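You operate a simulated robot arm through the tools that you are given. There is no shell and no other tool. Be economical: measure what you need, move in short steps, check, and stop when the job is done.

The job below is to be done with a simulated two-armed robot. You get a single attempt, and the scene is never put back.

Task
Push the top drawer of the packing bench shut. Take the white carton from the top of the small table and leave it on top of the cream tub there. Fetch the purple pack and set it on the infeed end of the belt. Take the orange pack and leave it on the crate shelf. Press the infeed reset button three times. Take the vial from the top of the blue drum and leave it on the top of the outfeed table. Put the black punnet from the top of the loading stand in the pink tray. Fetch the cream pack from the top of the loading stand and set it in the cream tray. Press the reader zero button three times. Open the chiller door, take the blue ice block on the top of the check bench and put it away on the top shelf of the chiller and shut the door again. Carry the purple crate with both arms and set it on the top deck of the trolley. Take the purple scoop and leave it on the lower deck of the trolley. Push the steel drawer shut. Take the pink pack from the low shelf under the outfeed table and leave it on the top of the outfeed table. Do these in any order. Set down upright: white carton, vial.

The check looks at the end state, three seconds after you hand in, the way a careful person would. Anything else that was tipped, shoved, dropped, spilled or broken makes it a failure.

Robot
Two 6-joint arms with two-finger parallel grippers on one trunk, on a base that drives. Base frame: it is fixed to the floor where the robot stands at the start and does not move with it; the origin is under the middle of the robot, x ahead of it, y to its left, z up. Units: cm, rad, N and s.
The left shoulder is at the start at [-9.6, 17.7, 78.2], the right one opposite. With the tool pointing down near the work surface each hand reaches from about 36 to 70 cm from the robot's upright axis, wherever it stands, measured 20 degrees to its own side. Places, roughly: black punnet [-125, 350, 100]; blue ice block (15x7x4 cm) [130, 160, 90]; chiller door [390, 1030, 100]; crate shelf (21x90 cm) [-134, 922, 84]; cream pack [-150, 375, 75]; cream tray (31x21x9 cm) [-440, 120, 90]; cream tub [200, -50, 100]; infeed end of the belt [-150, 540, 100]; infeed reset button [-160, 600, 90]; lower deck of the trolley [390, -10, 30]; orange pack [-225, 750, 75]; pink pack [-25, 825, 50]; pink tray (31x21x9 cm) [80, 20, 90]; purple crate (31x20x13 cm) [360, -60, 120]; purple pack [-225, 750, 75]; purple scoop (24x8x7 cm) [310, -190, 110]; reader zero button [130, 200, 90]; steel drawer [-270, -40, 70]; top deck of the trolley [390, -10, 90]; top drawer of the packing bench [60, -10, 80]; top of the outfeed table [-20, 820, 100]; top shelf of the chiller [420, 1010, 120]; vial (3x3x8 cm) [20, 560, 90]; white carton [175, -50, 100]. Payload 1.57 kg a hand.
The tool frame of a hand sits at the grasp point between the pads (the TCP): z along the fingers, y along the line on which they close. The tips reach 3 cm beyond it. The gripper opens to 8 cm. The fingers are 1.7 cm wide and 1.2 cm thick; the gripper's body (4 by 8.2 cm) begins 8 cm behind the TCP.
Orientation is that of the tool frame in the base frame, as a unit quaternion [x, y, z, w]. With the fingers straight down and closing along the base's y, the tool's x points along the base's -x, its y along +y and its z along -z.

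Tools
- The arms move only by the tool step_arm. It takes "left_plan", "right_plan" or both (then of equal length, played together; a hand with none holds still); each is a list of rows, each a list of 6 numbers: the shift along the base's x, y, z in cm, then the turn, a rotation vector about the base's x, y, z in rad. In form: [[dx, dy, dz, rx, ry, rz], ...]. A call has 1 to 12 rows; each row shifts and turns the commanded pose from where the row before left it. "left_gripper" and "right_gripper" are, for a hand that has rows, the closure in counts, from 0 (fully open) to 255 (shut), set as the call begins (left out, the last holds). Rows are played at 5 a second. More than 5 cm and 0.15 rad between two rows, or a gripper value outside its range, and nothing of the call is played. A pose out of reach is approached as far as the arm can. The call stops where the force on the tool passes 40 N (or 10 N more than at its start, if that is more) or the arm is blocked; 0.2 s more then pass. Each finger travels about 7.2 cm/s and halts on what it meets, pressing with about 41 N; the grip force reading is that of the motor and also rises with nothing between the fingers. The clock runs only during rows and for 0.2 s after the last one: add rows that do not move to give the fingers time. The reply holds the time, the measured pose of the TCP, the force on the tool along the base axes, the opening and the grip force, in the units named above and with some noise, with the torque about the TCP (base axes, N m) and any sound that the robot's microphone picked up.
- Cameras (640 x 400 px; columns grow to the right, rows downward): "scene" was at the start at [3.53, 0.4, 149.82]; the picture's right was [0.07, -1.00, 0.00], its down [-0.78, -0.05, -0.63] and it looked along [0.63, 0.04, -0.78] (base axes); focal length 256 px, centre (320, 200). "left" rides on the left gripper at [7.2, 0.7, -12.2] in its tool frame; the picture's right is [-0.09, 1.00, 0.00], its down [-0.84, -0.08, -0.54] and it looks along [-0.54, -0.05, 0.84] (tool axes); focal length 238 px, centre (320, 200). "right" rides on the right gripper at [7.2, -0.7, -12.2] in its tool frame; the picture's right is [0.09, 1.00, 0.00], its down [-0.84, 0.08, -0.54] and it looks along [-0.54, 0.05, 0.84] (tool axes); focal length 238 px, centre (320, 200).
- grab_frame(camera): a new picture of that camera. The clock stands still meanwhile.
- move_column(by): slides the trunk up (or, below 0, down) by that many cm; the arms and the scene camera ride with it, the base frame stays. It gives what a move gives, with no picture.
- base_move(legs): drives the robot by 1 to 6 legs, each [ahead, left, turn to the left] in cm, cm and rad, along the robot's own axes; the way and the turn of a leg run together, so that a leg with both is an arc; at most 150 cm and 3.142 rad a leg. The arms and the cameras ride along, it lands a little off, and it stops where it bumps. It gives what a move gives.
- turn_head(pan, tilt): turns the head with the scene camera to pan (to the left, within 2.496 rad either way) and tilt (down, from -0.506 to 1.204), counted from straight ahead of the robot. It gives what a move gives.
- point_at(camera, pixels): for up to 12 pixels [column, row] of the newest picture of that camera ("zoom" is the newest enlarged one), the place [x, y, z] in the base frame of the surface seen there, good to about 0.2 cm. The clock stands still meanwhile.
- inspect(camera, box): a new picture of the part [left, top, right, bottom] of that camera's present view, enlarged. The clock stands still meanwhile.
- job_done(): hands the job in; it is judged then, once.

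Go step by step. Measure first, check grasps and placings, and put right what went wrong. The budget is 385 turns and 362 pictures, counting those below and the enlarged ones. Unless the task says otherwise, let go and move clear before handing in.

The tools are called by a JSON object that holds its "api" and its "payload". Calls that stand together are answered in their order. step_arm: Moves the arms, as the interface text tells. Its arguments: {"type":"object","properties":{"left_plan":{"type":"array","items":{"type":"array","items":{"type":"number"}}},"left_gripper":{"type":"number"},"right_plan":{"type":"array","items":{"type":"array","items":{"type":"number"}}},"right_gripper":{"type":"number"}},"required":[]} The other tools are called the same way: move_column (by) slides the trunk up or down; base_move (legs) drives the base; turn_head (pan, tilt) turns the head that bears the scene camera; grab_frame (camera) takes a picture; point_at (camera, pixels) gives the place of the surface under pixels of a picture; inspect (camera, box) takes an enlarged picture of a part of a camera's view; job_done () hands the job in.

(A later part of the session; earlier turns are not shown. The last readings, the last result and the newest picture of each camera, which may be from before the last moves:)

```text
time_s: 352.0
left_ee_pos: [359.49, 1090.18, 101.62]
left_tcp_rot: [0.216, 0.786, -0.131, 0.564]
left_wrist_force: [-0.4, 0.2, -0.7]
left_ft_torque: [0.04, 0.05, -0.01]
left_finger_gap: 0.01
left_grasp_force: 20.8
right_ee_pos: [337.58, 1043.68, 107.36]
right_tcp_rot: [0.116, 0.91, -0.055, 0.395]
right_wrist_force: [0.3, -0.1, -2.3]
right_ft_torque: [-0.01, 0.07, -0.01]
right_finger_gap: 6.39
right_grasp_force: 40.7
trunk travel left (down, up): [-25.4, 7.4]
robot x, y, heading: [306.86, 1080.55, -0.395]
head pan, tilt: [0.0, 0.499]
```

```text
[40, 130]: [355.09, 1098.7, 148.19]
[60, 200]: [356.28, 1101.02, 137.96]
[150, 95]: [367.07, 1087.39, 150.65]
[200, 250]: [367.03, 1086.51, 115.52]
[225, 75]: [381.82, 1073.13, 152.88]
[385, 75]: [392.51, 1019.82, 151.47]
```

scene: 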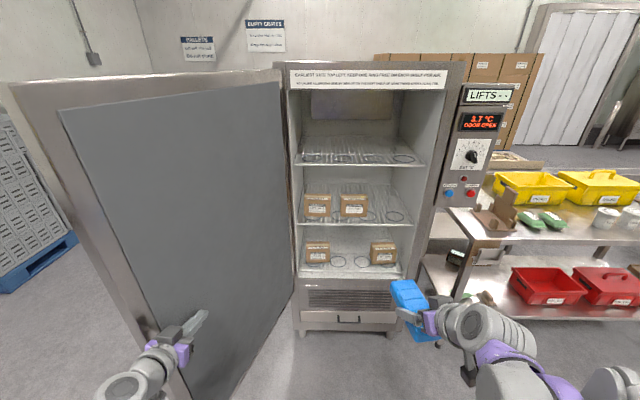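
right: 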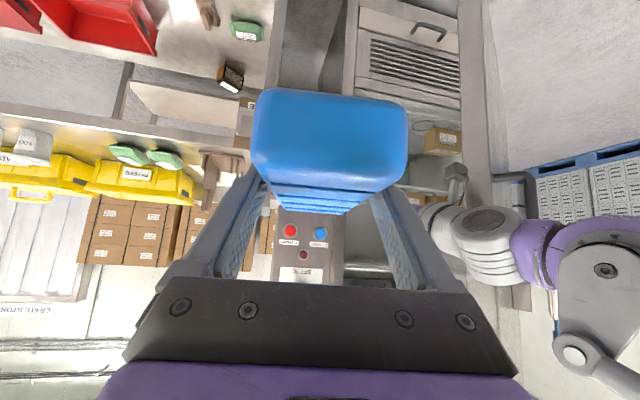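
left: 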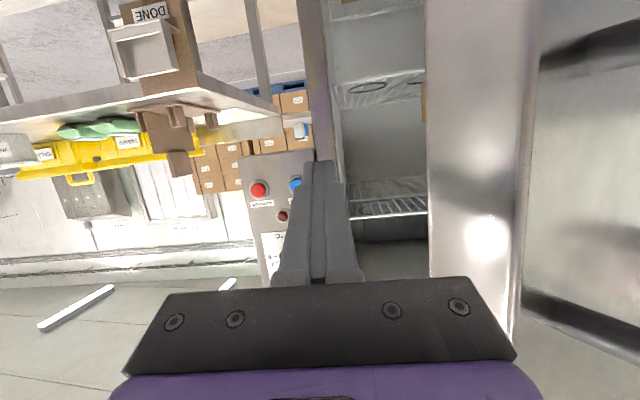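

Door is open ~115°. Retracting the left hand, aligning and raising the ice hand.

{"api": "step_arm", "payload": {"left_plan": [[-3.7, -0.5, 0, 0, 0, 0], [-3.7, -1.1, 0, 0, 0, 0], [-3.7, -1.1, 0, 0, 0, 0], [-3.7, -1.1, 0, 0, 0, 0], [-3, -1.1, 0, 0, 0, 0]], "right_plan": [[0.92, 2.2, 1.7, 0, 0, -0.025], [0.92, 2.2, 1.7, 0, 0, -0.025], [0.92, 2.2, 1.7, 0, 0, -0.025], [0.92, 2.2, 1.7, 0, 0, -0.025], [0.92, 2.2, 1.7, 0, 0, -0.025]]}}

{"api": "move_column", "payload": {"by": 7.3}}

{"api": "base_move", "payload": {"legs": [[0, -14, 0.005]]}}

{"api": "grab_frame", "payload": {"camera": "scene"}}

{"api": "grab_frame", "payload": {"camera": "right"}}

```text
time_s: 353.2
left_ee_pos: [341.48, 1085.33, 101.64]
left_tcp_rot: [0.216, 0.786, -0.131, 0.565]
left_wrist_force: [0.2, -0.2, 0.9]
left_ft_torque: [0.01, 0.01, -0.04]
left_finger_gap: 0.02
left_grasp_force: 21.2
right_ee_pos: [342.1, 1054.95, 115.91]
right_tcp_rot: [0.173, 0.9, -0.081, 0.391]
right_wrist_force: [-0.2, 0.2, -3.0]
right_ft_torque: [0.02, 0.05, -0.02]
right_finger_gap: 6.37
right_grasp_force: 40.9
trunk travel left (down, up): [-25.4, 7.4]
robot x, y, heading: [306.42, 1080.71, -0.392]
head pan, tilt: [0.0, 0.499]
```

```text
time_s: 354.3
left_ee_pos: [344.32, 1084.18, 111.4]
left_tcp_rot: [0.213, 0.766, -0.136, 0.591]
left_wrist_force: [-0.8, 0.4, -0.3]
left_ft_torque: [0.0, -0.01, 0.02]
left_finger_gap: 0.01
left_grasp_force: 21.0
right_ee_pos: [342.27, 1054.75, 123.1]
right_tcp_rot: [0.174, 0.901, -0.08, 0.39]
right_wrist_force: [-0.5, 0.4, -3.0]
right_ft_torque: [-0.01, 0.05, 0.02]
right_finger_gap: 6.37
right_grasp_force: 40.7
trunk travel left (down, up): [-32.7, 0.1]
robot x, y, heading: [306.66, 1080.51, -0.398]
head pan, tilt: [0.0, 0.499]
```

```text
time_s: 356.2
left_ee_pos: [339.14, 1071.8, 111.33]
left_tcp_rot: [0.211, 0.767, -0.134, 0.591]
left_wrist_force: [0.8, -0.9, 0.3]
left_ft_torque: [0.02, -0.02, 0.01]
left_finger_gap: 0.0
left_grasp_force: 21.4
right_ee_pos: [337.16, 1042.32, 123.2]
right_tcp_rot: [0.171, 0.901, -0.079, 0.392]
right_wrist_force: [-0.6, 1.5, -3.5]
right_ft_torque: [0.03, 0.04, -0.01]
right_finger_gap: 6.4
right_grasp_force: 41.3
trunk travel left (down, up): [-32.7, 0.1]
robot x, y, heading: [301.04, 1068.06, -0.398]
head pan, tilt: [0.0, 0.499]
```

```text
225 pictures are left
```

scene: 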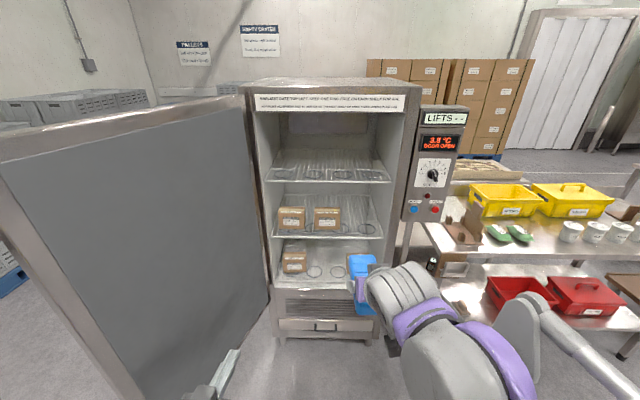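

```text
224 pictures are left
```

right: 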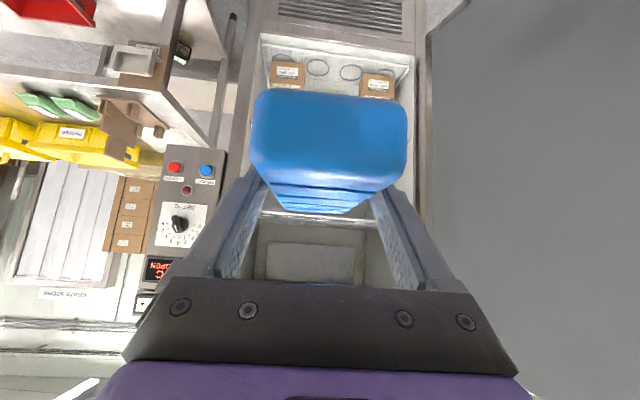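

{"api": "base_move", "payload": {"legs": [[38, 0, 0.005]]}}

{"api": "grab_frame", "payload": {"camera": "scene"}}

{"api": "grab_frame", "payload": {"camera": "right"}}

```text
time_s: 358.6
left_ee_pos: [374.46, 1057.6, 111.32]
left_tcp_rot: [0.207, 0.769, -0.131, 0.591]
left_wrist_force: [-0.4, 1.2, 0.1]
left_ft_torque: [0.01, 0.03, 0.02]
left_finger_gap: 0.0
left_grasp_force: 21.6
right_ee_pos: [372.57, 1028.05, 123.16]
right_tcp_rot: [0.167, 0.902, -0.077, 0.391]
right_wrist_force: [-0.6, 1.1, -2.6]
right_ft_torque: [0.02, 0.05, -0.02]
right_finger_gap: 6.35
right_grasp_force: 41.3
trunk travel left (down, up): [-32.7, 0.1]
robot x, y, heading: [336.37, 1053.53, -0.389]
head pan, tilt: [0.0, 0.499]
```

```text
223 pictures are left
```

scene: 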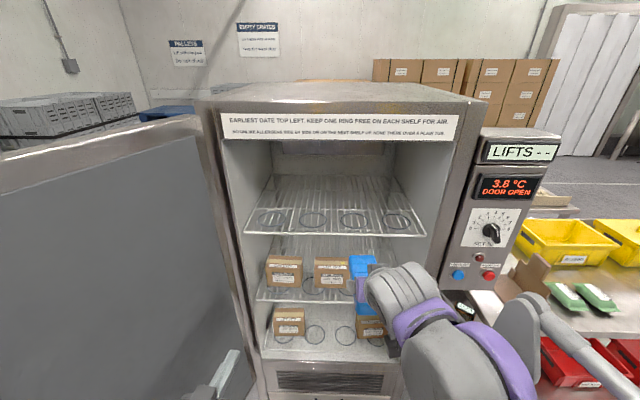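

```text
222 pictures are left
```

right: 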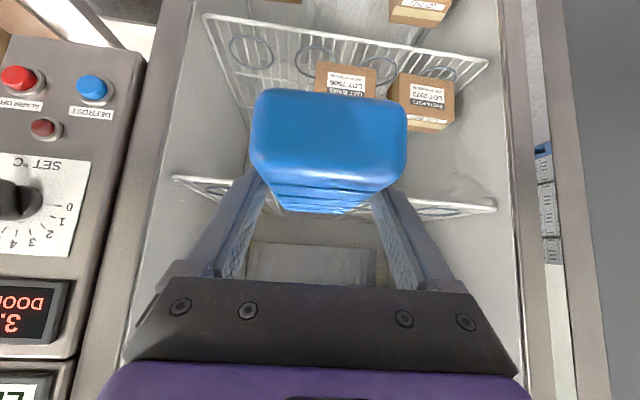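

{"api": "point_at", "payload": {"camera": "right", "pixels": [[185, 180], [480, 208], [440, 208], [200, 190]]}}

{"api": "point_at", "payload": {"camera": "scene", "pixels": [[335, 235], [312, 220], [355, 220], [398, 222], [270, 218], [340, 140], [340, 120]]}}

```text
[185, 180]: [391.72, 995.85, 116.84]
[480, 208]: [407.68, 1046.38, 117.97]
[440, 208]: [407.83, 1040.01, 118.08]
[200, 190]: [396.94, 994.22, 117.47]
```

```text
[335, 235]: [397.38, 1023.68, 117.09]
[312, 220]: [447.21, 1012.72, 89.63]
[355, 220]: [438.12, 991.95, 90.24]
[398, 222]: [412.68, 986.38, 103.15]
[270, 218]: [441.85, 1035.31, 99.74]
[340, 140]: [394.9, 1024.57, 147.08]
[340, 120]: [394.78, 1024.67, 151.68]
```

{"api": "step_arm", "payload": {"right_plan": [[3.6, -1.49, 0, 0, 0, 0], [3.6, -1.49, 0, 0, 0, 0], [3.6, -1.49, 0, 0, 0, 0], [3.6, -1.49, 0, 0, 0, 0], [3.6, -1.49, 0, 0, 0, 0]]}}

{"api": "grab_frame", "payload": {"camera": "right"}}

{"api": "grab_frame", "payload": {"camera": "scene"}}

```text
time_s: 359.8
left_ee_pos: [374.6, 1057.4, 111.27]
left_tcp_rot: [0.208, 0.769, -0.131, 0.59]
left_wrist_force: [0.2, -0.5, 0.6]
left_ft_torque: [-0.01, 0.0, 0.01]
left_finger_gap: 0.01
left_grasp_force: 21.3
right_ee_pos: [390.89, 1020.22, 123.02]
right_tcp_rot: [0.166, 0.902, -0.076, 0.391]
right_wrist_force: [0.0, -0.6, -3.5]
right_ft_torque: [0.02, 0.06, 0.0]
right_finger_gap: 6.36
right_grasp_force: 41.1
trunk travel left (down, up): [-32.7, 0.1]
robot x, y, heading: [336.57, 1053.3, -0.385]
head pan, tilt: [0.0, 0.499]
```

```text
221 pictures are left
```

right: 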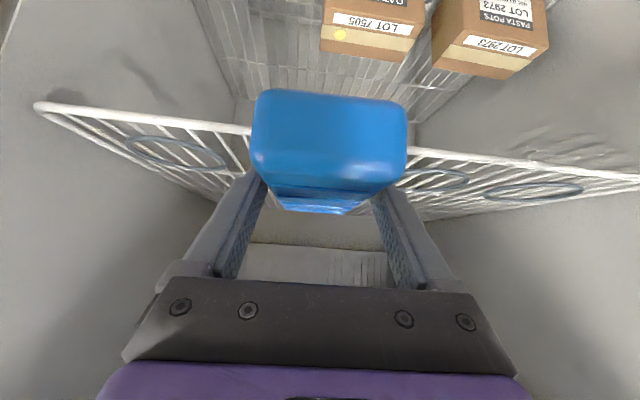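

```text
220 pictures are left
```

scene: 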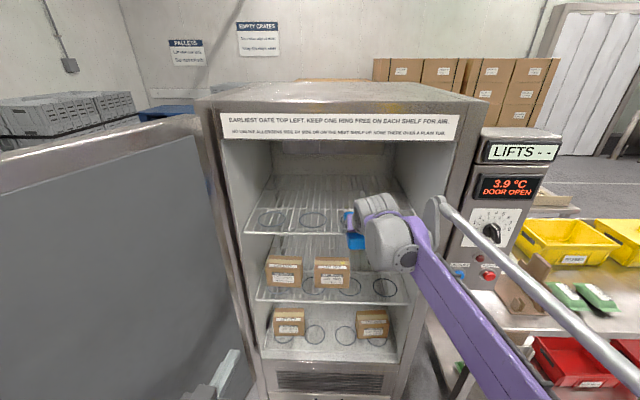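

{"api": "step_arm", "payload": {"right_plan": [[3.4, -1.4, 0, 0, 0, 0], [3.4, -1.4, 0, 0, 0, 0], [3.4, -1.4, 0, 0, 0, 0], [0, 0, -0.8, 0, 0, 0], [0, 0, -0.4, 0, 0, 0]]}}

{"api": "grab_frame", "payload": {"camera": "right"}}

```text
time_s: 361.0
left_ee_pos: [374.31, 1057.48, 111.29]
left_tcp_rot: [0.208, 0.768, -0.132, 0.591]
left_wrist_force: [-0.5, 0.2, 0.3]
left_ft_torque: [-0.02, -0.02, 0.03]
left_finger_gap: 0.0
left_grasp_force: 21.4
right_ee_pos: [401.0, 1016.45, 121.96]
right_tcp_rot: [0.167, 0.902, -0.077, 0.391]
right_wrist_force: [-0.4, -0.4, -2.4]
right_ft_torque: [0.03, 0.03, 0.04]
right_finger_gap: 6.36
right_grasp_force: 40.9
trunk travel left (down, up): [-32.7, 0.1]
robot x, y, heading: [336.6, 1053.48, -0.39]
head pan, tilt: [0.0, 0.499]
```

```text
219 pictures are left
```

right: 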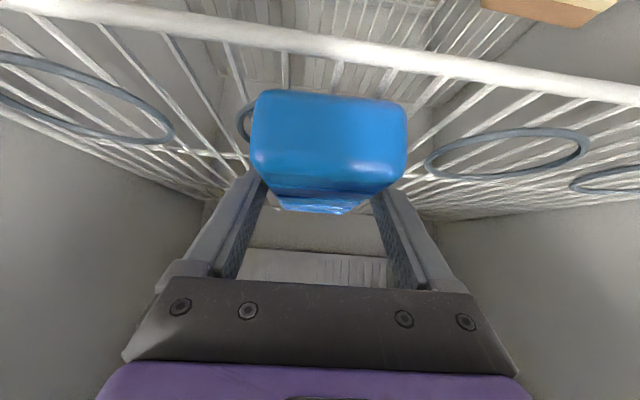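

{"api": "step_arm", "payload": {"right_plan": [[0, 0, -0.4, 0, 0, 0], [0, 0, -0.3, 0, 0, 0], [0, 0, -0.2, 0, 0, 0]]}}

```text
time_s: 361.8
left_ee_pos: [374.33, 1057.53, 111.39]
left_tcp_rot: [0.207, 0.768, -0.131, 0.592]
left_wrist_force: [-0.9, -0.7, -0.3]
left_ft_torque: [0.0, -0.02, 0.01]
left_finger_gap: 0.0
left_grasp_force: 21.2
right_ee_pos: [400.9, 1016.49, 121.16]
right_tcp_rot: [0.168, 0.9, -0.078, 0.394]
right_wrist_force: [1.5, -1.5, 12.1]
right_ft_torque: [-0.16, -1.37, -0.09]
right_finger_gap: 6.37
right_grasp_force: 40.8
trunk travel left (down, up): [-32.7, 0.1]
robot x, y, heading: [336.89, 1053.52, -0.39]
head pan, tilt: [0.0, 0.499]
```

{"api": "step_arm", "payload": {"right_plan": [[0, 0, -0.15, 0, 0, 0], [0, 0, 0, 0, 0, 0]]}}

{"api": "step_arm", "payload": {"right_plan": [[0, 0, 0, 0, 0, 0], [0, 0, 0, 0, 0, 0], [0, 0, 0.5, 0, 0, 0], [-1.4, 0.6, 1.3, 0, 0, 0], [-1.4, 0.6, 1.3, 0, 0, 0], [-3, 1.2, 1, 0, 0, 0], [-3.6, 1.5, 0, 0, 0, 0], [-3.6, 1.5, 0, 0, 0, 0]], "right_gripper": 0}}

{"api": "grab_frame", "payload": {"camera": "right"}}

```text
time_s: 362.4
left_ee_pos: [374.36, 1057.61, 111.59]
left_tcp_rot: [0.207, 0.768, -0.13, 0.591]
left_wrist_force: [0.6, 1.0, -0.3]
left_ft_torque: [-0.01, 0.0, -0.05]
left_finger_gap: 0.02
left_grasp_force: 21.3
right_ee_pos: [400.77, 1016.5, 121.13]
right_tcp_rot: [0.167, 0.901, -0.078, 0.393]
right_wrist_force: [6.3, -2.8, 27.8]
right_ft_torque: [0.66, 0.34, -0.01]
right_finger_gap: 6.38
right_grasp_force: 41.0
trunk travel left (down, up): [-32.7, 0.1]
robot x, y, heading: [336.69, 1053.69, -0.389]
head pan, tilt: [0.0, 0.499]
```

```text
time_s: 364.2
left_ee_pos: [374.23, 1057.57, 111.28]
left_tcp_rot: [0.207, 0.768, -0.131, 0.592]
left_wrist_force: [-0.2, 0.2, -0.1]
left_ft_torque: [0.0, 0.02, 0.02]
left_finger_gap: 0.0
left_grasp_force: 21.4
right_ee_pos: [387.49, 1022.04, 124.84]
right_tcp_rot: [0.167, 0.902, -0.077, 0.391]
right_wrist_force: [-0.2, -0.7, -0.2]
right_ft_torque: [0.01, -0.04, -0.01]
right_finger_gap: 7.98
right_grasp_force: 0.0
trunk travel left (down, up): [-32.7, 0.1]
robot x, y, heading: [336.33, 1053.62, -0.389]
head pan, tilt: [0.0, 0.499]
```

```text
218 pictures are left
```

right: 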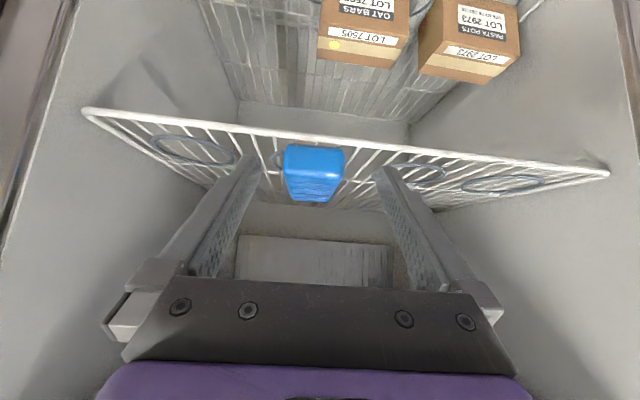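

Ice rests on the top shelf, a ring is free. Backing out and going left to the door's outer side.

{"api": "base_move", "payload": {"legs": [[-46, 0, 0], [0, 58, 0]]}}

{"api": "turn_head", "payload": {"pan": 0.0, "tilt": 0.5}}

{"api": "grab_frame", "payload": {"camera": "scene"}}

```text
time_s: 371.2
left_ee_pos: [351.17, 1121.62, 111.35]
left_tcp_rot: [0.211, 0.768, -0.133, 0.59]
left_wrist_force: [0.7, 0.9, 0.2]
left_ft_torque: [-0.03, -0.02, -0.04]
left_finger_gap: 0.01
left_grasp_force: 20.6
right_ee_pos: [363.76, 1084.72, 124.82]
right_tcp_rot: [0.176, 0.9, -0.088, 0.388]
right_wrist_force: [-13.5, -26.2, 3.4]
right_ft_torque: [-0.34, 0.1, -0.74]
right_finger_gap: 5.4
right_grasp_force: 0.0
trunk travel left (down, up): [-32.7, 0.1]
robot x, y, heading: [313.23, 1118.17, -0.393]
head pan, tilt: [0.0, 0.499]
stopped in leg 2: the force on the tool passed its limit at 45 N (the readings are from after the stop); the commanded pose is now the measured one
```

```text
time_s: 371.8
left_ee_pos: [350.98, 1121.34, 111.41]
left_tcp_rot: [0.211, 0.767, -0.131, 0.592]
left_wrist_force: [0.0, 0.2, -0.2]
left_ft_torque: [-0.03, 0.01, 0.02]
left_finger_gap: 0.0
left_grasp_force: 21.4
right_ee_pos: [363.77, 1084.73, 124.75]
right_tcp_rot: [0.174, 0.901, -0.083, 0.389]
right_wrist_force: [-16.5, -26.9, 2.8]
right_ft_torque: [-0.38, 0.19, -0.67]
right_finger_gap: 5.22
right_grasp_force: 0.0
trunk travel left (down, up): [-32.7, 0.1]
robot x, y, heading: [313.28, 1118.04, -0.389]
head pan, tilt: [0.0, 0.499]
```

```text
217 pictures are left
```

scene: 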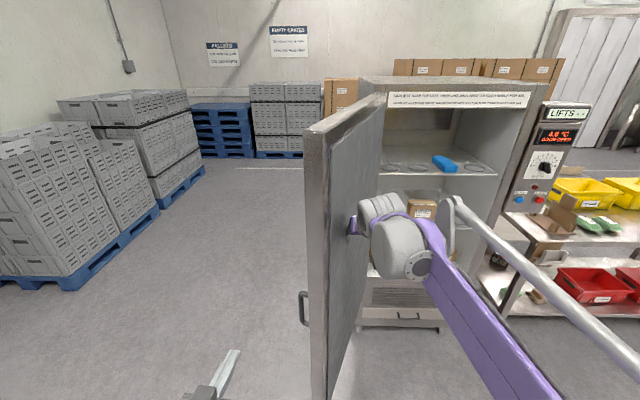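

The right hand met the inner face; easing right, retracting it.

{"api": "base_move", "payload": {"legs": [[0, -4, 0]]}}

{"api": "step_arm", "payload": {"right_plan": [[-3.5, 1.2, 0, 0, 0, 0], [-3.5, 1.2, 0, 0, 0, 0], [-3.5, 1.2, 0, 0, 0, 0], [-3.5, 1.2, 0, 0, 0, 0], [-2, -2, 0, 0, 0, 0], [-1.5, -3.6, 0, 0, 0, 0]]}}

{"api": "grab_frame", "payload": {"camera": "scene"}}

{"api": "point_at", "payload": {"camera": "scene", "pixels": [[308, 200], [325, 200], [322, 370], [350, 110], [300, 310], [445, 165]]}}

```text
time_s: 372.8
left_ee_pos: [349.76, 1118.31, 111.38]
left_tcp_rot: [0.209, 0.768, -0.133, 0.591]
left_wrist_force: [-0.2, 0.1, 0.1]
left_ft_torque: [-0.03, -0.01, 0.01]
left_finger_gap: 0.0
left_grasp_force: 21.5
right_ee_pos: [362.54, 1081.83, 124.81]
right_tcp_rot: [0.171, 0.901, -0.083, 0.391]
right_wrist_force: [-0.6, 0.5, 0.0]
right_ft_torque: [0.02, 0.02, -0.01]
right_finger_gap: 7.99
right_grasp_force: 0.1
trunk travel left (down, up): [-32.7, 0.1]
robot x, y, heading: [311.98, 1114.49, -0.391]
head pan, tilt: [0.0, 0.499]
```

```text
time_s: 374.2
left_ee_pos: [349.8, 1118.09, 111.32]
left_tcp_rot: [0.208, 0.768, -0.131, 0.591]
left_wrist_force: [-0.4, -0.1, 0.0]
left_ft_torque: [0.03, -0.01, 0.01]
left_finger_gap: 0.02
left_grasp_force: 21.8
right_ee_pos: [345.1, 1081.24, 124.87]
right_tcp_rot: [0.172, 0.901, -0.084, 0.389]
right_wrist_force: [-0.1, 0.2, 0.0]
right_ft_torque: [0.01, -0.01, 0.0]
right_finger_gap: 8.02
right_grasp_force: 0.1
trunk travel left (down, up): [-32.7, 0.1]
robot x, y, heading: [311.93, 1114.59, -0.389]
head pan, tilt: [0.0, 0.499]
```

```text
216 pictures are left
```

scene: 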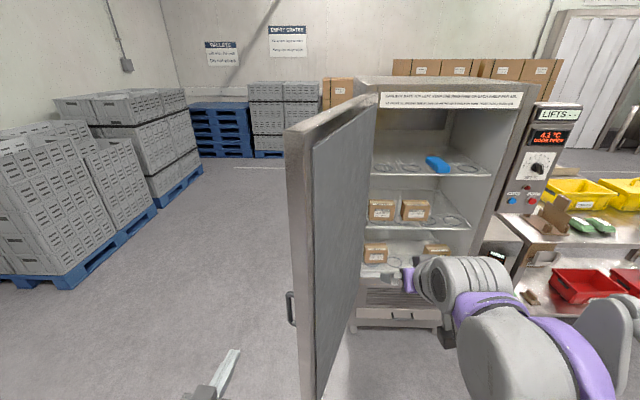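

```text
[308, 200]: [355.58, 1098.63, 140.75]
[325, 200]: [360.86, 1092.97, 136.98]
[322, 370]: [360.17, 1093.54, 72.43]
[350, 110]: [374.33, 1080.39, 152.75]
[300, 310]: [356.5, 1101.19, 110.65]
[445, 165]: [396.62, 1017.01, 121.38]
```

Planning to push the door edge from its outer side with the left fingers. Positioning: left out 10 cm, right retracted.

{"api": "step_arm", "payload": {"left_plan": [[3.2, -1.3, -1, 0, 0, 0], [3.2, -1.3, -1, 0, 0, 0], [3.2, -1.3, -1, 0, 0, 0]], "right_plan": [[-2, -0.5, 0, 0, 0, 0], [-2, -0.5, 0, 0, 0, 0], [-2, -0.5, 0, 0, 0, 0]]}}

{"api": "base_move", "payload": {"legs": [[0, -20, 0]]}}

{"api": "grab_frame", "payload": {"camera": "scene"}}

```text
time_s: 375.0
left_ee_pos: [359.37, 1114.27, 108.26]
left_tcp_rot: [0.208, 0.768, -0.132, 0.591]
left_wrist_force: [0.1, -0.5, -0.1]
left_ft_torque: [-0.01, 0.05, -0.01]
left_finger_gap: 0.0
left_grasp_force: 21.4
right_ee_pos: [339.06, 1079.7, 124.79]
right_tcp_rot: [0.171, 0.901, -0.083, 0.389]
right_wrist_force: [0.5, -0.2, 0.1]
right_ft_torque: [0.0, 0.02, 0.03]
right_finger_gap: 7.98
right_grasp_force: 0.0
trunk travel left (down, up): [-32.7, 0.1]
robot x, y, heading: [312.05, 1114.45, -0.387]
head pan, tilt: [0.0, 0.499]
```

```text
time_s: 376.8
left_ee_pos: [353.67, 1102.95, 108.34]
left_tcp_rot: [0.205, 0.768, -0.128, 0.593]
left_wrist_force: [-19.3, 15.2, 0.1]
left_ft_torque: [0.0, 0.0, -0.05]
left_finger_gap: 0.01
left_grasp_force: 21.6
right_ee_pos: [333.82, 1067.9, 124.98]
right_tcp_rot: [0.17, 0.901, -0.082, 0.391]
right_wrist_force: [-0.2, -0.1, 0.1]
right_ft_torque: [0.06, -0.04, 0.01]
right_finger_gap: 7.99
right_grasp_force: 0.1
trunk travel left (down, up): [-32.7, 0.1]
robot x, y, heading: [306.58, 1102.66, -0.384]
head pan, tilt: [0.0, 0.499]
stopped in leg 1: the force on the tool passed its limit at 47 N (the readings are from after the stop); the commanded pose is now the measured one
```

```text
215 pictures are left
```

scene: 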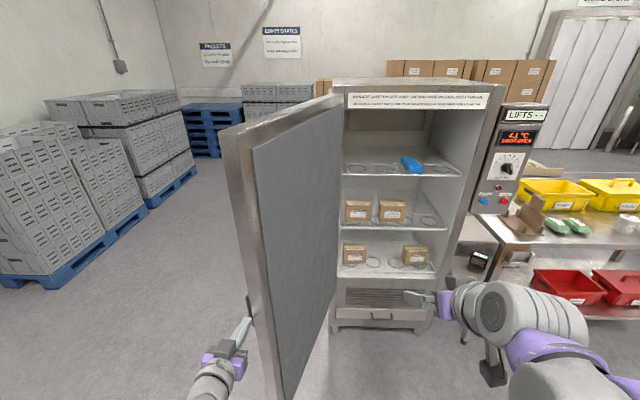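

{"api": "step_arm", "payload": {"left_plan": [[1.2, 3.2, 0, 0, 0, 0], [2.9, -1.2, 0, 0, 0, 0], [2.9, -1.2, 0, 0, 0, 0]]}}

{"api": "grab_frame", "payload": {"camera": "left"}}

{"api": "base_move", "payload": {"legs": [[0, -15, 0]]}}

{"api": "grab_frame", "payload": {"camera": "scene"}}

```text
time_s: 377.6
left_ee_pos: [360.71, 1103.79, 108.44]
left_tcp_rot: [0.207, 0.768, -0.13, 0.592]
left_wrist_force: [-14.4, 3.8, 1.2]
left_ft_torque: [0.09, -0.11, -0.09]
left_finger_gap: 0.0
left_grasp_force: 21.8
right_ee_pos: [333.82, 1068.03, 124.79]
right_tcp_rot: [0.171, 0.901, -0.084, 0.391]
right_wrist_force: [1.1, -0.5, -0.2]
right_ft_torque: [0.01, -0.04, 0.0]
right_finger_gap: 8.02
right_grasp_force: 0.1
trunk travel left (down, up): [-32.7, 0.1]
robot x, y, heading: [307.38, 1102.42, -0.387]
head pan, tilt: [0.0, 0.499]
```

```text
214 pictures are left
```

left: 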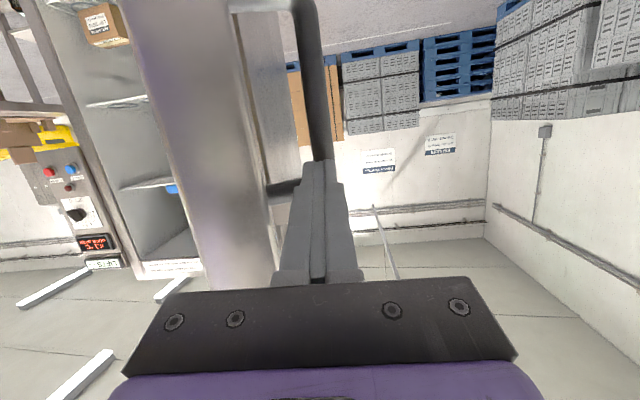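

```text
time_s: 378.5
left_ee_pos: [360.41, 1103.29, 108.26]
left_tcp_rot: [0.202, 0.769, -0.124, 0.594]
left_wrist_force: [-12.5, 13.9, -9.0]
left_ft_torque: [0.16, 0.19, 0.36]
left_finger_gap: 0.0
left_grasp_force: 21.6
right_ee_pos: [333.68, 1066.8, 124.92]
right_tcp_rot: [0.169, 0.901, -0.082, 0.39]
right_wrist_force: [-0.1, 0.4, 0.5]
right_ft_torque: [0.0, 0.0, -0.01]
right_finger_gap: 7.99
right_grasp_force: 0.1
trunk travel left (down, up): [-32.7, 0.1]
robot x, y, heading: [306.67, 1101.44, -0.386]
head pan, tilt: [0.0, 0.499]
stopped in leg 1: the force on the tool passed its limit at 44 N (the readings are from after the stop); the commanded pose is now the measured one
```

```text
213 pictures are left
```

scene: 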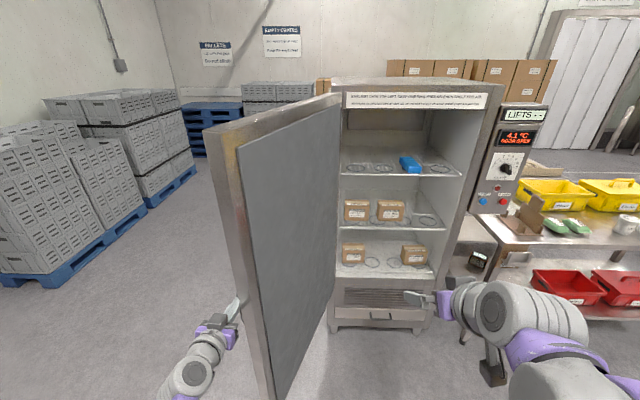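

The fingertip is jammed on the handle. Going above it (z≈120) and pushing on the flat door face instead.

{"api": "step_arm", "payload": {"left_plan": [[-3, 2.5, 0, 0, 0, 0], [0, 0, 4, 0, 0, 0], [0, 0, 4, 0, 0, 0], [0, 0, 4, 0, 0, 0], [3.5, -1.4, 0, 0, 0, 0], [3.5, -1.4, 0, 0, 0, 0]]}}

{"api": "base_move", "payload": {"legs": [[0, -15, 0]]}}

{"api": "grab_frame", "payload": {"camera": "scene"}}

{"api": "grab_frame", "payload": {"camera": "left"}}

```text
time_s: 379.9
left_ee_pos: [364.85, 1102.38, 120.32]
left_tcp_rot: [0.204, 0.769, -0.126, 0.593]
left_wrist_force: [0.2, 0.2, 0.2]
left_ft_torque: [0.02, 0.01, -0.03]
left_finger_gap: 0.0
left_grasp_force: 21.1
right_ee_pos: [333.9, 1066.89, 124.81]
right_tcp_rot: [0.169, 0.902, -0.083, 0.389]
right_wrist_force: [-0.4, 0.1, 0.8]
right_ft_torque: [-0.01, 0.0, 0.0]
right_finger_gap: 7.99
right_grasp_force: 0.0
trunk travel left (down, up): [-32.7, 0.1]
robot x, y, heading: [306.8, 1101.75, -0.384]
head pan, tilt: [0.0, 0.499]
```

```text
time_s: 381.1
left_ee_pos: [362.43, 1099.04, 120.29]
left_tcp_rot: [0.203, 0.769, -0.122, 0.594]
left_wrist_force: [-17.3, 12.9, -6.1]
left_ft_torque: [-0.48, -1.18, -1.11]
left_finger_gap: 0.0
left_grasp_force: 21.6
right_ee_pos: [331.88, 1063.11, 125.01]
right_tcp_rot: [0.169, 0.901, -0.082, 0.391]
right_wrist_force: [0.3, -0.8, 0.0]
right_ft_torque: [0.01, -0.06, 0.02]
right_finger_gap: 8.01
right_grasp_force: 0.0
trunk travel left (down, up): [-32.7, 0.1]
robot x, y, heading: [304.6, 1097.7, -0.382]
head pan, tilt: [0.0, 0.499]
stopped in leg 1: the robot was blocked; the commanded pose is now the measured one
```

```text
212 pictures are left
```

scene: 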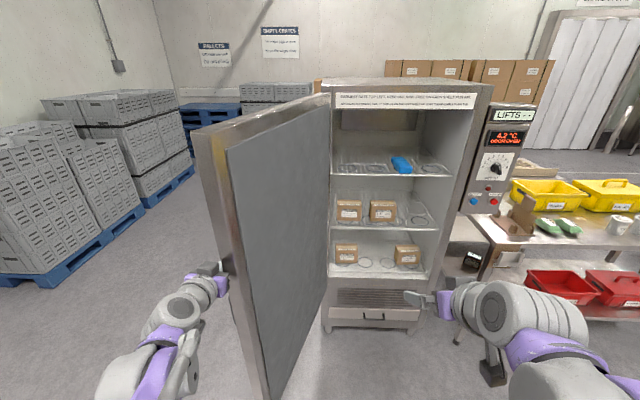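

```text
211 pictures are left
```

left: 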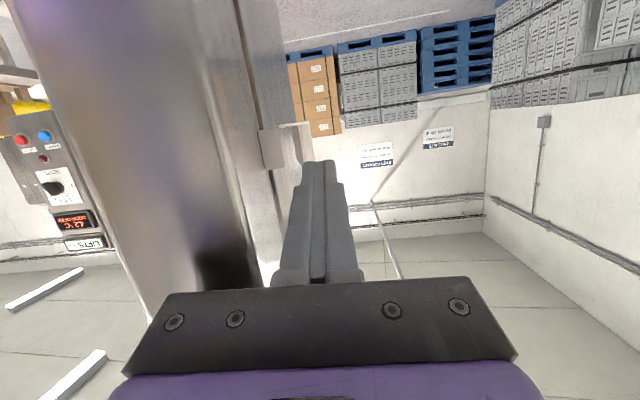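

The gripper's body corner keeps catching the edge. Yawing the left hand right by 0.9 rad so the fingertips lead.

{"api": "step_arm", "payload": {"left_plan": [[-1.5, 2.95, 0, 0, 0, 0], [-0.8, 3.5, 0, 0, 0, 0], [0, 3.5, 0, 0, 0, -0.13], [0, 0, 0, 0, 0, -0.13], [0, 0, 0, 0, 0, -0.13], [0, 0, 0, 0, 0, -0.13], [0, 0, 0, 0, 0, -0.13], [0, 0, 0, 0, 0, -0.13], [0, 0, 0, 0, 0, -0.13]]}}

{"api": "grab_frame", "payload": {"camera": "scene"}}

{"api": "grab_frame", "payload": {"camera": "left"}}

```text
time_s: 383.1
left_ee_pos: [360.67, 1108.91, 120.18]
left_tcp_rot: [0.521, 0.601, -0.374, 0.478]
left_wrist_force: [0.2, 0.2, 0.7]
left_ft_torque: [-0.06, 0.0, -0.06]
left_finger_gap: 0.02
left_grasp_force: 21.5
right_ee_pos: [332.31, 1063.11, 124.78]
right_tcp_rot: [0.169, 0.901, -0.082, 0.39]
right_wrist_force: [-0.8, 0.1, 0.3]
right_ft_torque: [0.01, 0.03, 0.04]
right_finger_gap: 7.99
right_grasp_force: 0.1
trunk travel left (down, up): [-32.7, 0.1]
robot x, y, heading: [304.43, 1097.72, -0.384]
head pan, tilt: [0.0, 0.499]
```

```text
210 pictures are left
```

scene: 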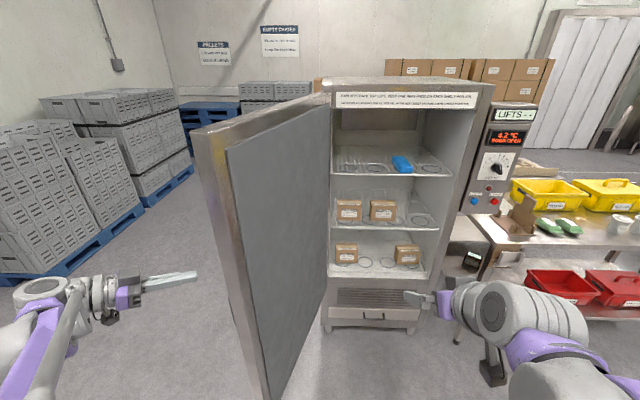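

```text
209 pictures are left
```

left: 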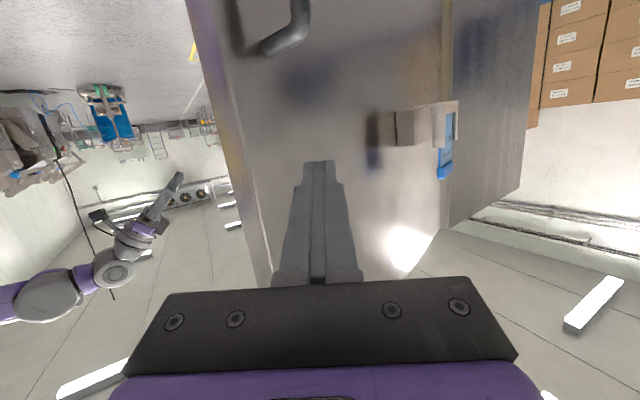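

The fist now points squarely at the outer face. Pushing right.

{"api": "step_arm", "payload": {"left_plan": [[-1.14, -2.77, 0, 0, 0, 0], [-1.14, -2.77, 0, 0, 0, 0], [-1.14, -2.77, 0, 0, 0, 0], [-1.5, -2.6, 0, 0, 0, 0], [-1.8, -2.5, 0, 0, 0, 0], [-1.6, -2.6, 0, 0, 0, 0], [-1.4, -2.7, 0, 0, 0, 0], [-1.1, -2.8, 0, 0, 0, 0]]}}

{"api": "grab_frame", "payload": {"camera": "scene"}}

```text
time_s: 384.9
left_ee_pos: [349.7, 1087.35, 120.31]
left_tcp_rot: [0.52, 0.602, -0.372, 0.478]
left_wrist_force: [-0.3, -0.7, -0.4]
left_ft_torque: [-0.02, -0.01, 0.01]
left_finger_gap: 0.0
left_grasp_force: 21.5
right_ee_pos: [332.08, 1063.02, 124.89]
right_tcp_rot: [0.169, 0.902, -0.083, 0.389]
right_wrist_force: [0.5, 0.2, 0.5]
right_ft_torque: [-0.04, 0.01, -0.01]
right_finger_gap: 7.98
right_grasp_force: 0.1
trunk travel left (down, up): [-32.7, 0.1]
robot x, y, heading: [304.99, 1097.69, -0.388]
head pan, tilt: [0.0, 0.499]
```

```text
208 pictures are left
```

scene: 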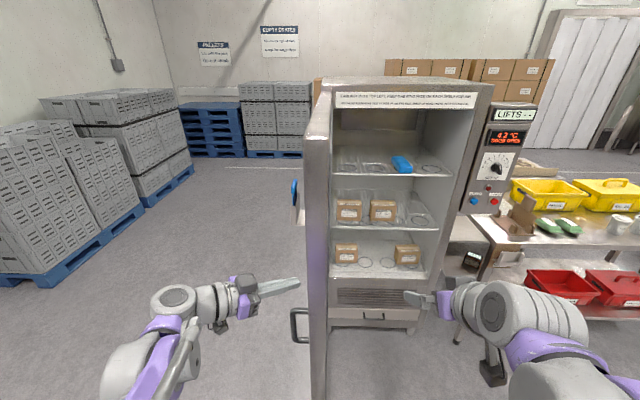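

{"api": "base_move", "payload": {"legs": [[0, -22, 0]]}}

{"api": "grab_frame", "payload": {"camera": "scene"}}

```text
time_s: 387.4
left_ee_pos: [341.45, 1066.87, 120.28]
left_tcp_rot: [0.521, 0.601, -0.373, 0.478]
left_wrist_force: [-0.9, -0.4, -0.3]
left_ft_torque: [-0.02, 0.01, 0.0]
left_finger_gap: 0.01
left_grasp_force: 20.7
right_ee_pos: [323.7, 1042.45, 124.8]
right_tcp_rot: [0.17, 0.902, -0.082, 0.389]
right_wrist_force: [0.5, 0.0, -0.2]
right_ft_torque: [-0.02, 0.05, 0.03]
right_finger_gap: 8.0
right_grasp_force: 0.0
trunk travel left (down, up): [-32.7, 0.1]
robot x, y, heading: [296.25, 1077.15, -0.387]
head pan, tilt: [0.0, 0.499]
```

```text
207 pictures are left
```

scene: 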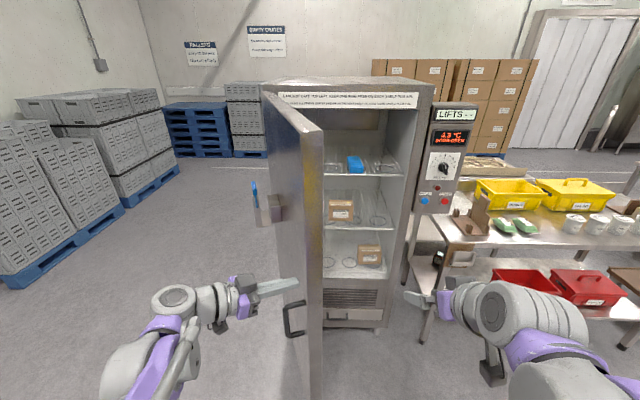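

{"api": "base_move", "payload": {"legs": [[0, -22, 0]]}}

{"api": "grab_frame", "payload": {"camera": "scene"}}

{"api": "point_at", "payload": {"camera": "scene", "pixels": [[330, 150], [330, 300], [280, 130], [300, 200]]}}

```text
time_s: 390.0
left_ee_pos: [333.08, 1046.38, 120.23]
left_tcp_rot: [0.521, 0.601, -0.373, 0.477]
left_wrist_force: [0.2, 0.0, 0.7]
left_ft_torque: [-0.01, 0.0, -0.01]
left_finger_gap: 0.01
left_grasp_force: 21.2
right_ee_pos: [315.31, 1021.97, 124.96]
right_tcp_rot: [0.171, 0.901, -0.083, 0.389]
right_wrist_force: [-0.6, -0.2, 0.3]
right_ft_torque: [0.0, 0.02, -0.01]
right_finger_gap: 8.0
right_grasp_force: 0.0
trunk travel left (down, up): [-32.7, 0.1]
robot x, y, heading: [288.43, 1057.06, -0.393]
head pan, tilt: [0.0, 0.499]
```

```text
206 pictures are left
```

scene: 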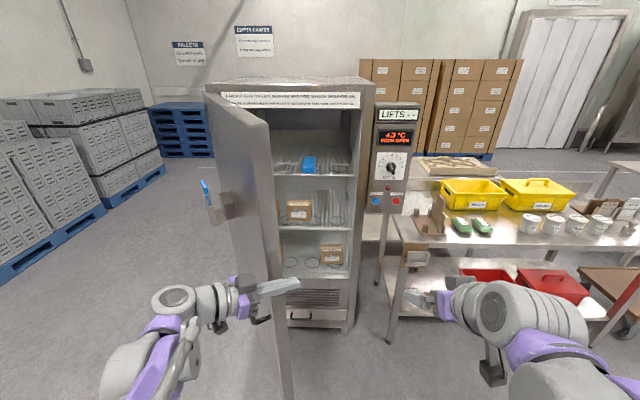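

```text
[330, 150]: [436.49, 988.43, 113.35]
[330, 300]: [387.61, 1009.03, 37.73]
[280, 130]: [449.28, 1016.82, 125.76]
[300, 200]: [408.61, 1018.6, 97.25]
```

{"api": "base_move", "payload": {"legs": [[0, 28, 0]]}}

{"api": "step_arm", "payload": {"left_plan": [[0, 0, 0, 0, 0, 0.12], [0, 0, 0, 0, 0, 0.12], [0, 0, 0, 0, 0, 0.12]]}}

{"api": "grab_frame", "payload": {"camera": "scene"}}

{"api": "grab_frame", "payload": {"camera": "left"}}

```text
time_s: 393.1
left_ee_pos: [343.87, 1072.51, 120.23]
left_tcp_rot: [0.522, 0.6, -0.374, 0.477]
left_wrist_force: [-0.4, 0.1, 0.9]
left_ft_torque: [-0.03, 0.01, 0.02]
left_finger_gap: 0.02
left_grasp_force: 22.1
right_ee_pos: [326.18, 1048.4, 124.86]
right_tcp_rot: [0.172, 0.901, -0.083, 0.389]
right_wrist_force: [0.5, 1.0, 0.6]
right_ft_torque: [-0.01, -0.02, -0.02]
right_finger_gap: 7.98
right_grasp_force: 0.1
trunk travel left (down, up): [-32.7, 0.1]
robot x, y, heading: [298.94, 1082.98, -0.39]
head pan, tilt: [0.0, 0.499]
```

```text
time_s: 393.9
left_ee_pos: [343.99, 1072.62, 120.23]
left_tcp_rot: [0.406, 0.684, -0.282, 0.536]
left_wrist_force: [0.8, -0.1, 0.3]
left_ft_torque: [-0.02, 0.0, 0.01]
left_finger_gap: 0.0
left_grasp_force: 21.3
right_ee_pos: [326.16, 1048.38, 124.83]
right_tcp_rot: [0.172, 0.901, -0.084, 0.39]
right_wrist_force: [-0.1, 1.0, 0.0]
right_ft_torque: [0.01, 0.05, 0.01]
right_finger_gap: 7.99
right_grasp_force: 0.2
trunk travel left (down, up): [-32.7, 0.1]
robot x, y, heading: [298.89, 1083.17, -0.392]
head pan, tilt: [0.0, 0.499]
```

```text
205 pictures are left
```

scene: 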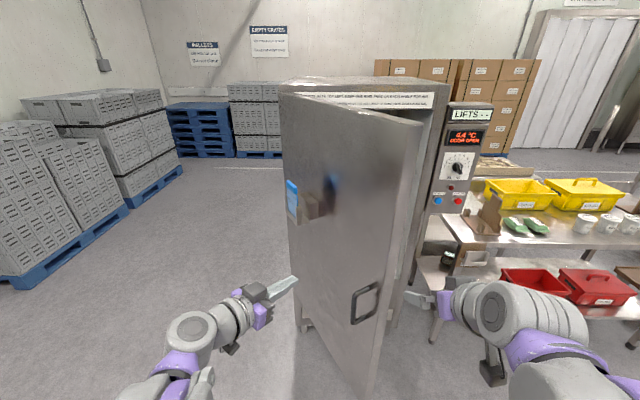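

```text
204 pictures are left
```

left: 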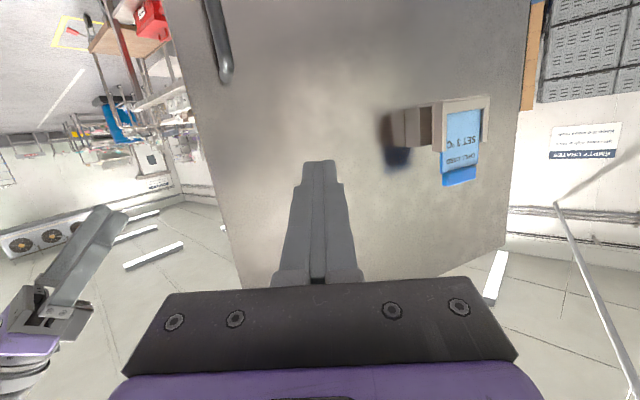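

The door now stands at ~45° with the fist facing its flat area. Driving forward to push it shut.

{"api": "base_move", "payload": {"legs": [[20, -6, 0]]}}

{"api": "grab_frame", "payload": {"camera": "scene"}}

```text
time_s: 395.5
left_ee_pos: [359.93, 1059.54, 120.2]
left_tcp_rot: [0.407, 0.683, -0.283, 0.536]
left_wrist_force: [0.2, 0.6, 0.8]
left_ft_torque: [0.0, 0.01, 0.04]
left_finger_gap: 0.0
left_grasp_force: 21.3
right_ee_pos: [342.11, 1035.3, 124.95]
right_tcp_rot: [0.173, 0.901, -0.084, 0.39]
right_wrist_force: [-0.6, -0.2, 0.8]
right_ft_torque: [0.01, 0.02, -0.04]
right_finger_gap: 8.0
right_grasp_force: 0.0
trunk travel left (down, up): [-32.7, 0.1]
robot x, y, heading: [314.92, 1070.29, -0.39]
head pan, tilt: [0.0, 0.499]
```

```text
203 pictures are left
```

scene: 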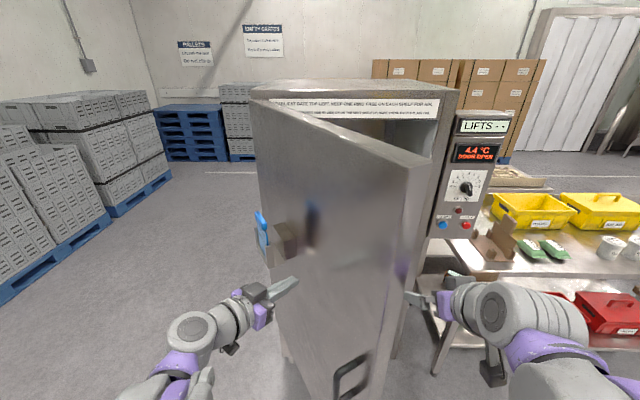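

{"api": "step_arm", "payload": {"right_plan": [[-2.2, -3.3, 0, 0, 0, 0], [-1.9, -3.7, 0, 0, 0, 0], [-1.5, -3.7, 0, 0, 0, 0]]}}

{"api": "base_move", "payload": {"legs": [[18, -6, 0]]}}

{"api": "grab_frame", "payload": {"camera": "scene"}}

```text
time_s: 396.3
left_ee_pos: [359.98, 1059.44, 120.29]
left_tcp_rot: [0.408, 0.684, -0.283, 0.535]
left_wrist_force: [-0.2, -0.4, 0.2]
left_ft_torque: [0.03, -0.01, 0.0]
left_finger_gap: 0.01
left_grasp_force: 21.4
right_ee_pos: [336.53, 1024.38, 124.98]
right_tcp_rot: [0.173, 0.901, -0.084, 0.389]
right_wrist_force: [0.3, -0.5, 0.6]
right_ft_torque: [0.02, 0.0, 0.0]
right_finger_gap: 7.99
right_grasp_force: 0.0
trunk travel left (down, up): [-32.7, 0.1]
robot x, y, heading: [315.08, 1070.1, -0.401]
head pan, tilt: [0.0, 0.499]
```

```text
time_s: 397.7
left_ee_pos: [371.64, 1048.72, 120.19]
left_tcp_rot: [0.411, 0.681, -0.289, 0.533]
left_wrist_force: [-0.5, -0.3, 0.4]
left_ft_torque: [0.02, -0.04, 0.0]
left_finger_gap: 0.02
left_grasp_force: 21.2
right_ee_pos: [348.69, 1014.0, 124.8]
right_tcp_rot: [0.175, 0.901, -0.084, 0.389]
right_wrist_force: [-0.3, 0.1, 0.0]
right_ft_torque: [0.02, -0.01, 0.01]
right_finger_gap: 8.0
right_grasp_force: 0.1
trunk travel left (down, up): [-32.7, 0.1]
robot x, y, heading: [327.2, 1059.89, -0.396]
head pan, tilt: [0.0, 0.499]
stopped in leg 1: the force on the tool passed its limit at 56 N (the readings are from after the stop); the commanded pose is now the measured one
```

```text
202 pictures are left
```

scene: 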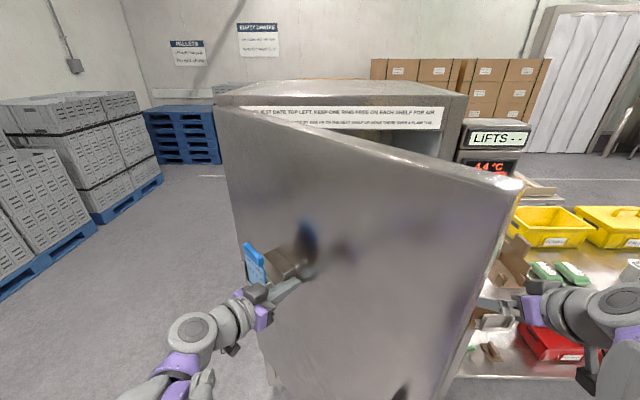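

{"api": "base_move", "payload": {"legs": [[-8, 0, 0], [0, -22, 0]]}}

{"api": "grab_frame", "payload": {"camera": "scene"}}

```text
time_s: 400.9
left_ee_pos: [355.73, 1032.06, 120.24]
left_tcp_rot: [0.411, 0.682, -0.289, 0.532]
left_wrist_force: [-0.3, 0.2, 0.8]
left_ft_torque: [0.01, -0.01, 0.0]
left_finger_gap: 0.0
left_grasp_force: 20.7
right_ee_pos: [332.9, 997.25, 124.86]
right_tcp_rot: [0.172, 0.901, -0.083, 0.389]
right_wrist_force: [0.4, 0.2, 0.8]
right_ft_torque: [0.05, -0.03, -0.04]
right_finger_gap: 7.98
right_grasp_force: 0.1
trunk travel left (down, up): [-32.7, 0.1]
robot x, y, heading: [311.39, 1042.81, -0.393]
head pan, tilt: [0.0, 0.499]
```

```text
201 pictures are left
```

scene: 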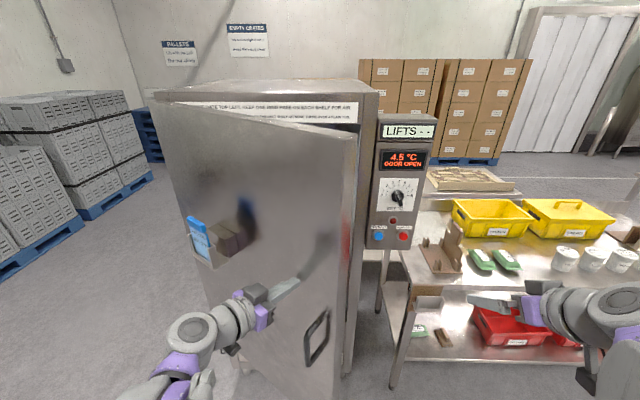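

{"api": "base_move", "payload": {"legs": [[24, 0, 0]]}}

{"api": "grab_frame", "payload": {"camera": "scene"}}

```text
time_s: 402.7
left_ee_pos: [377.46, 1022.78, 120.12]
left_tcp_rot: [0.412, 0.681, -0.289, 0.532]
left_wrist_force: [0.0, -0.4, -0.8]
left_ft_torque: [-0.01, 0.0, -0.01]
left_finger_gap: 0.0
left_grasp_force: 21.1
right_ee_pos: [354.54, 988.25, 124.88]
right_tcp_rot: [0.173, 0.901, -0.084, 0.389]
right_wrist_force: [-0.7, 1.7, 0.1]
right_ft_torque: [0.02, 0.0, -0.01]
right_finger_gap: 8.0
right_grasp_force: 0.0
trunk travel left (down, up): [-32.7, 0.1]
robot x, y, heading: [332.82, 1033.85, -0.392]
head pan, tilt: [0.0, 0.499]
```

```text
200 pictures are left
```

scene: 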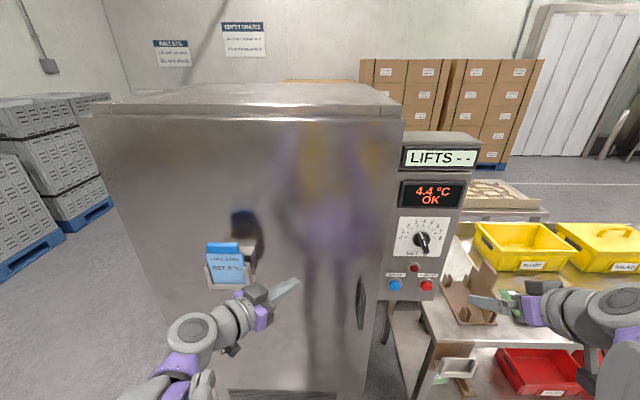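

Panel shows OK instead of DOOR OPEN: the door is shut. One gentle press to be sure.

{"api": "step_arm", "payload": {"left_plan": [[2.8, -1.2, 0, 0, 0, 0], [2.8, -1.2, 0, 0, 0, 0], [1.8, -0.8, 0, 0, 0, 0], [1, -0.4, 0, 0, 0, 0], [1, -0.4, 0, 0, 0, 0]]}}

{"api": "base_move", "payload": {"legs": [[-32, 0, 0]]}}

{"api": "grab_frame", "payload": {"camera": "scene"}}

```text
time_s: 403.7
left_ee_pos: [384.67, 1019.65, 120.18]
left_tcp_rot: [0.416, 0.68, -0.29, 0.53]
left_wrist_force: [-29.7, 20.9, 2.6]
left_ft_torque: [-0.06, -0.05, -0.18]
left_finger_gap: 0.02
left_grasp_force: 20.9
right_ee_pos: [354.06, 988.51, 125.21]
right_tcp_rot: [0.172, 0.9, -0.084, 0.391]
right_wrist_force: [0.6, 0.7, -0.3]
right_ft_torque: [-0.01, 0.04, 0.02]
right_finger_gap: 8.01
right_grasp_force: 0.0
trunk travel left (down, up): [-32.7, 0.1]
robot x, y, heading: [333.17, 1034.33, -0.39]
head pan, tilt: [0.0, 0.499]
stopped in row 5 (left hand): the force on the tool passed its limit at 50 N (the readings are from after the stop); the commanded pose is now the measured one
```

```text
time_s: 405.8
left_ee_pos: [355.59, 1031.39, 120.09]
left_tcp_rot: [0.415, 0.681, -0.29, 0.53]
left_wrist_force: [0.1, -0.1, -0.1]
left_ft_torque: [0.01, 0.04, -0.01]
left_finger_gap: 0.0
left_grasp_force: 21.6
right_ee_pos: [324.86, 1000.43, 125.02]
right_tcp_rot: [0.174, 0.901, -0.084, 0.389]
right_wrist_force: [0.4, -1.1, -1.0]
right_ft_torque: [0.0, 0.01, 0.03]
right_finger_gap: 8.01
right_grasp_force: 0.0
trunk travel left (down, up): [-32.7, 0.1]
robot x, y, heading: [303.12, 1046.29, -0.393]
head pan, tilt: [0.0, 0.499]
```

```text
199 pictures are left
```

scene: 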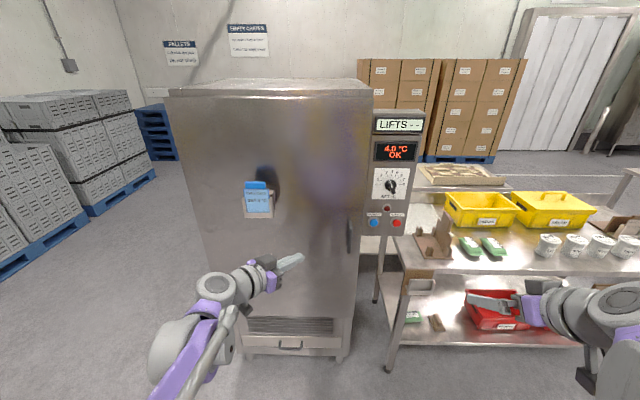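

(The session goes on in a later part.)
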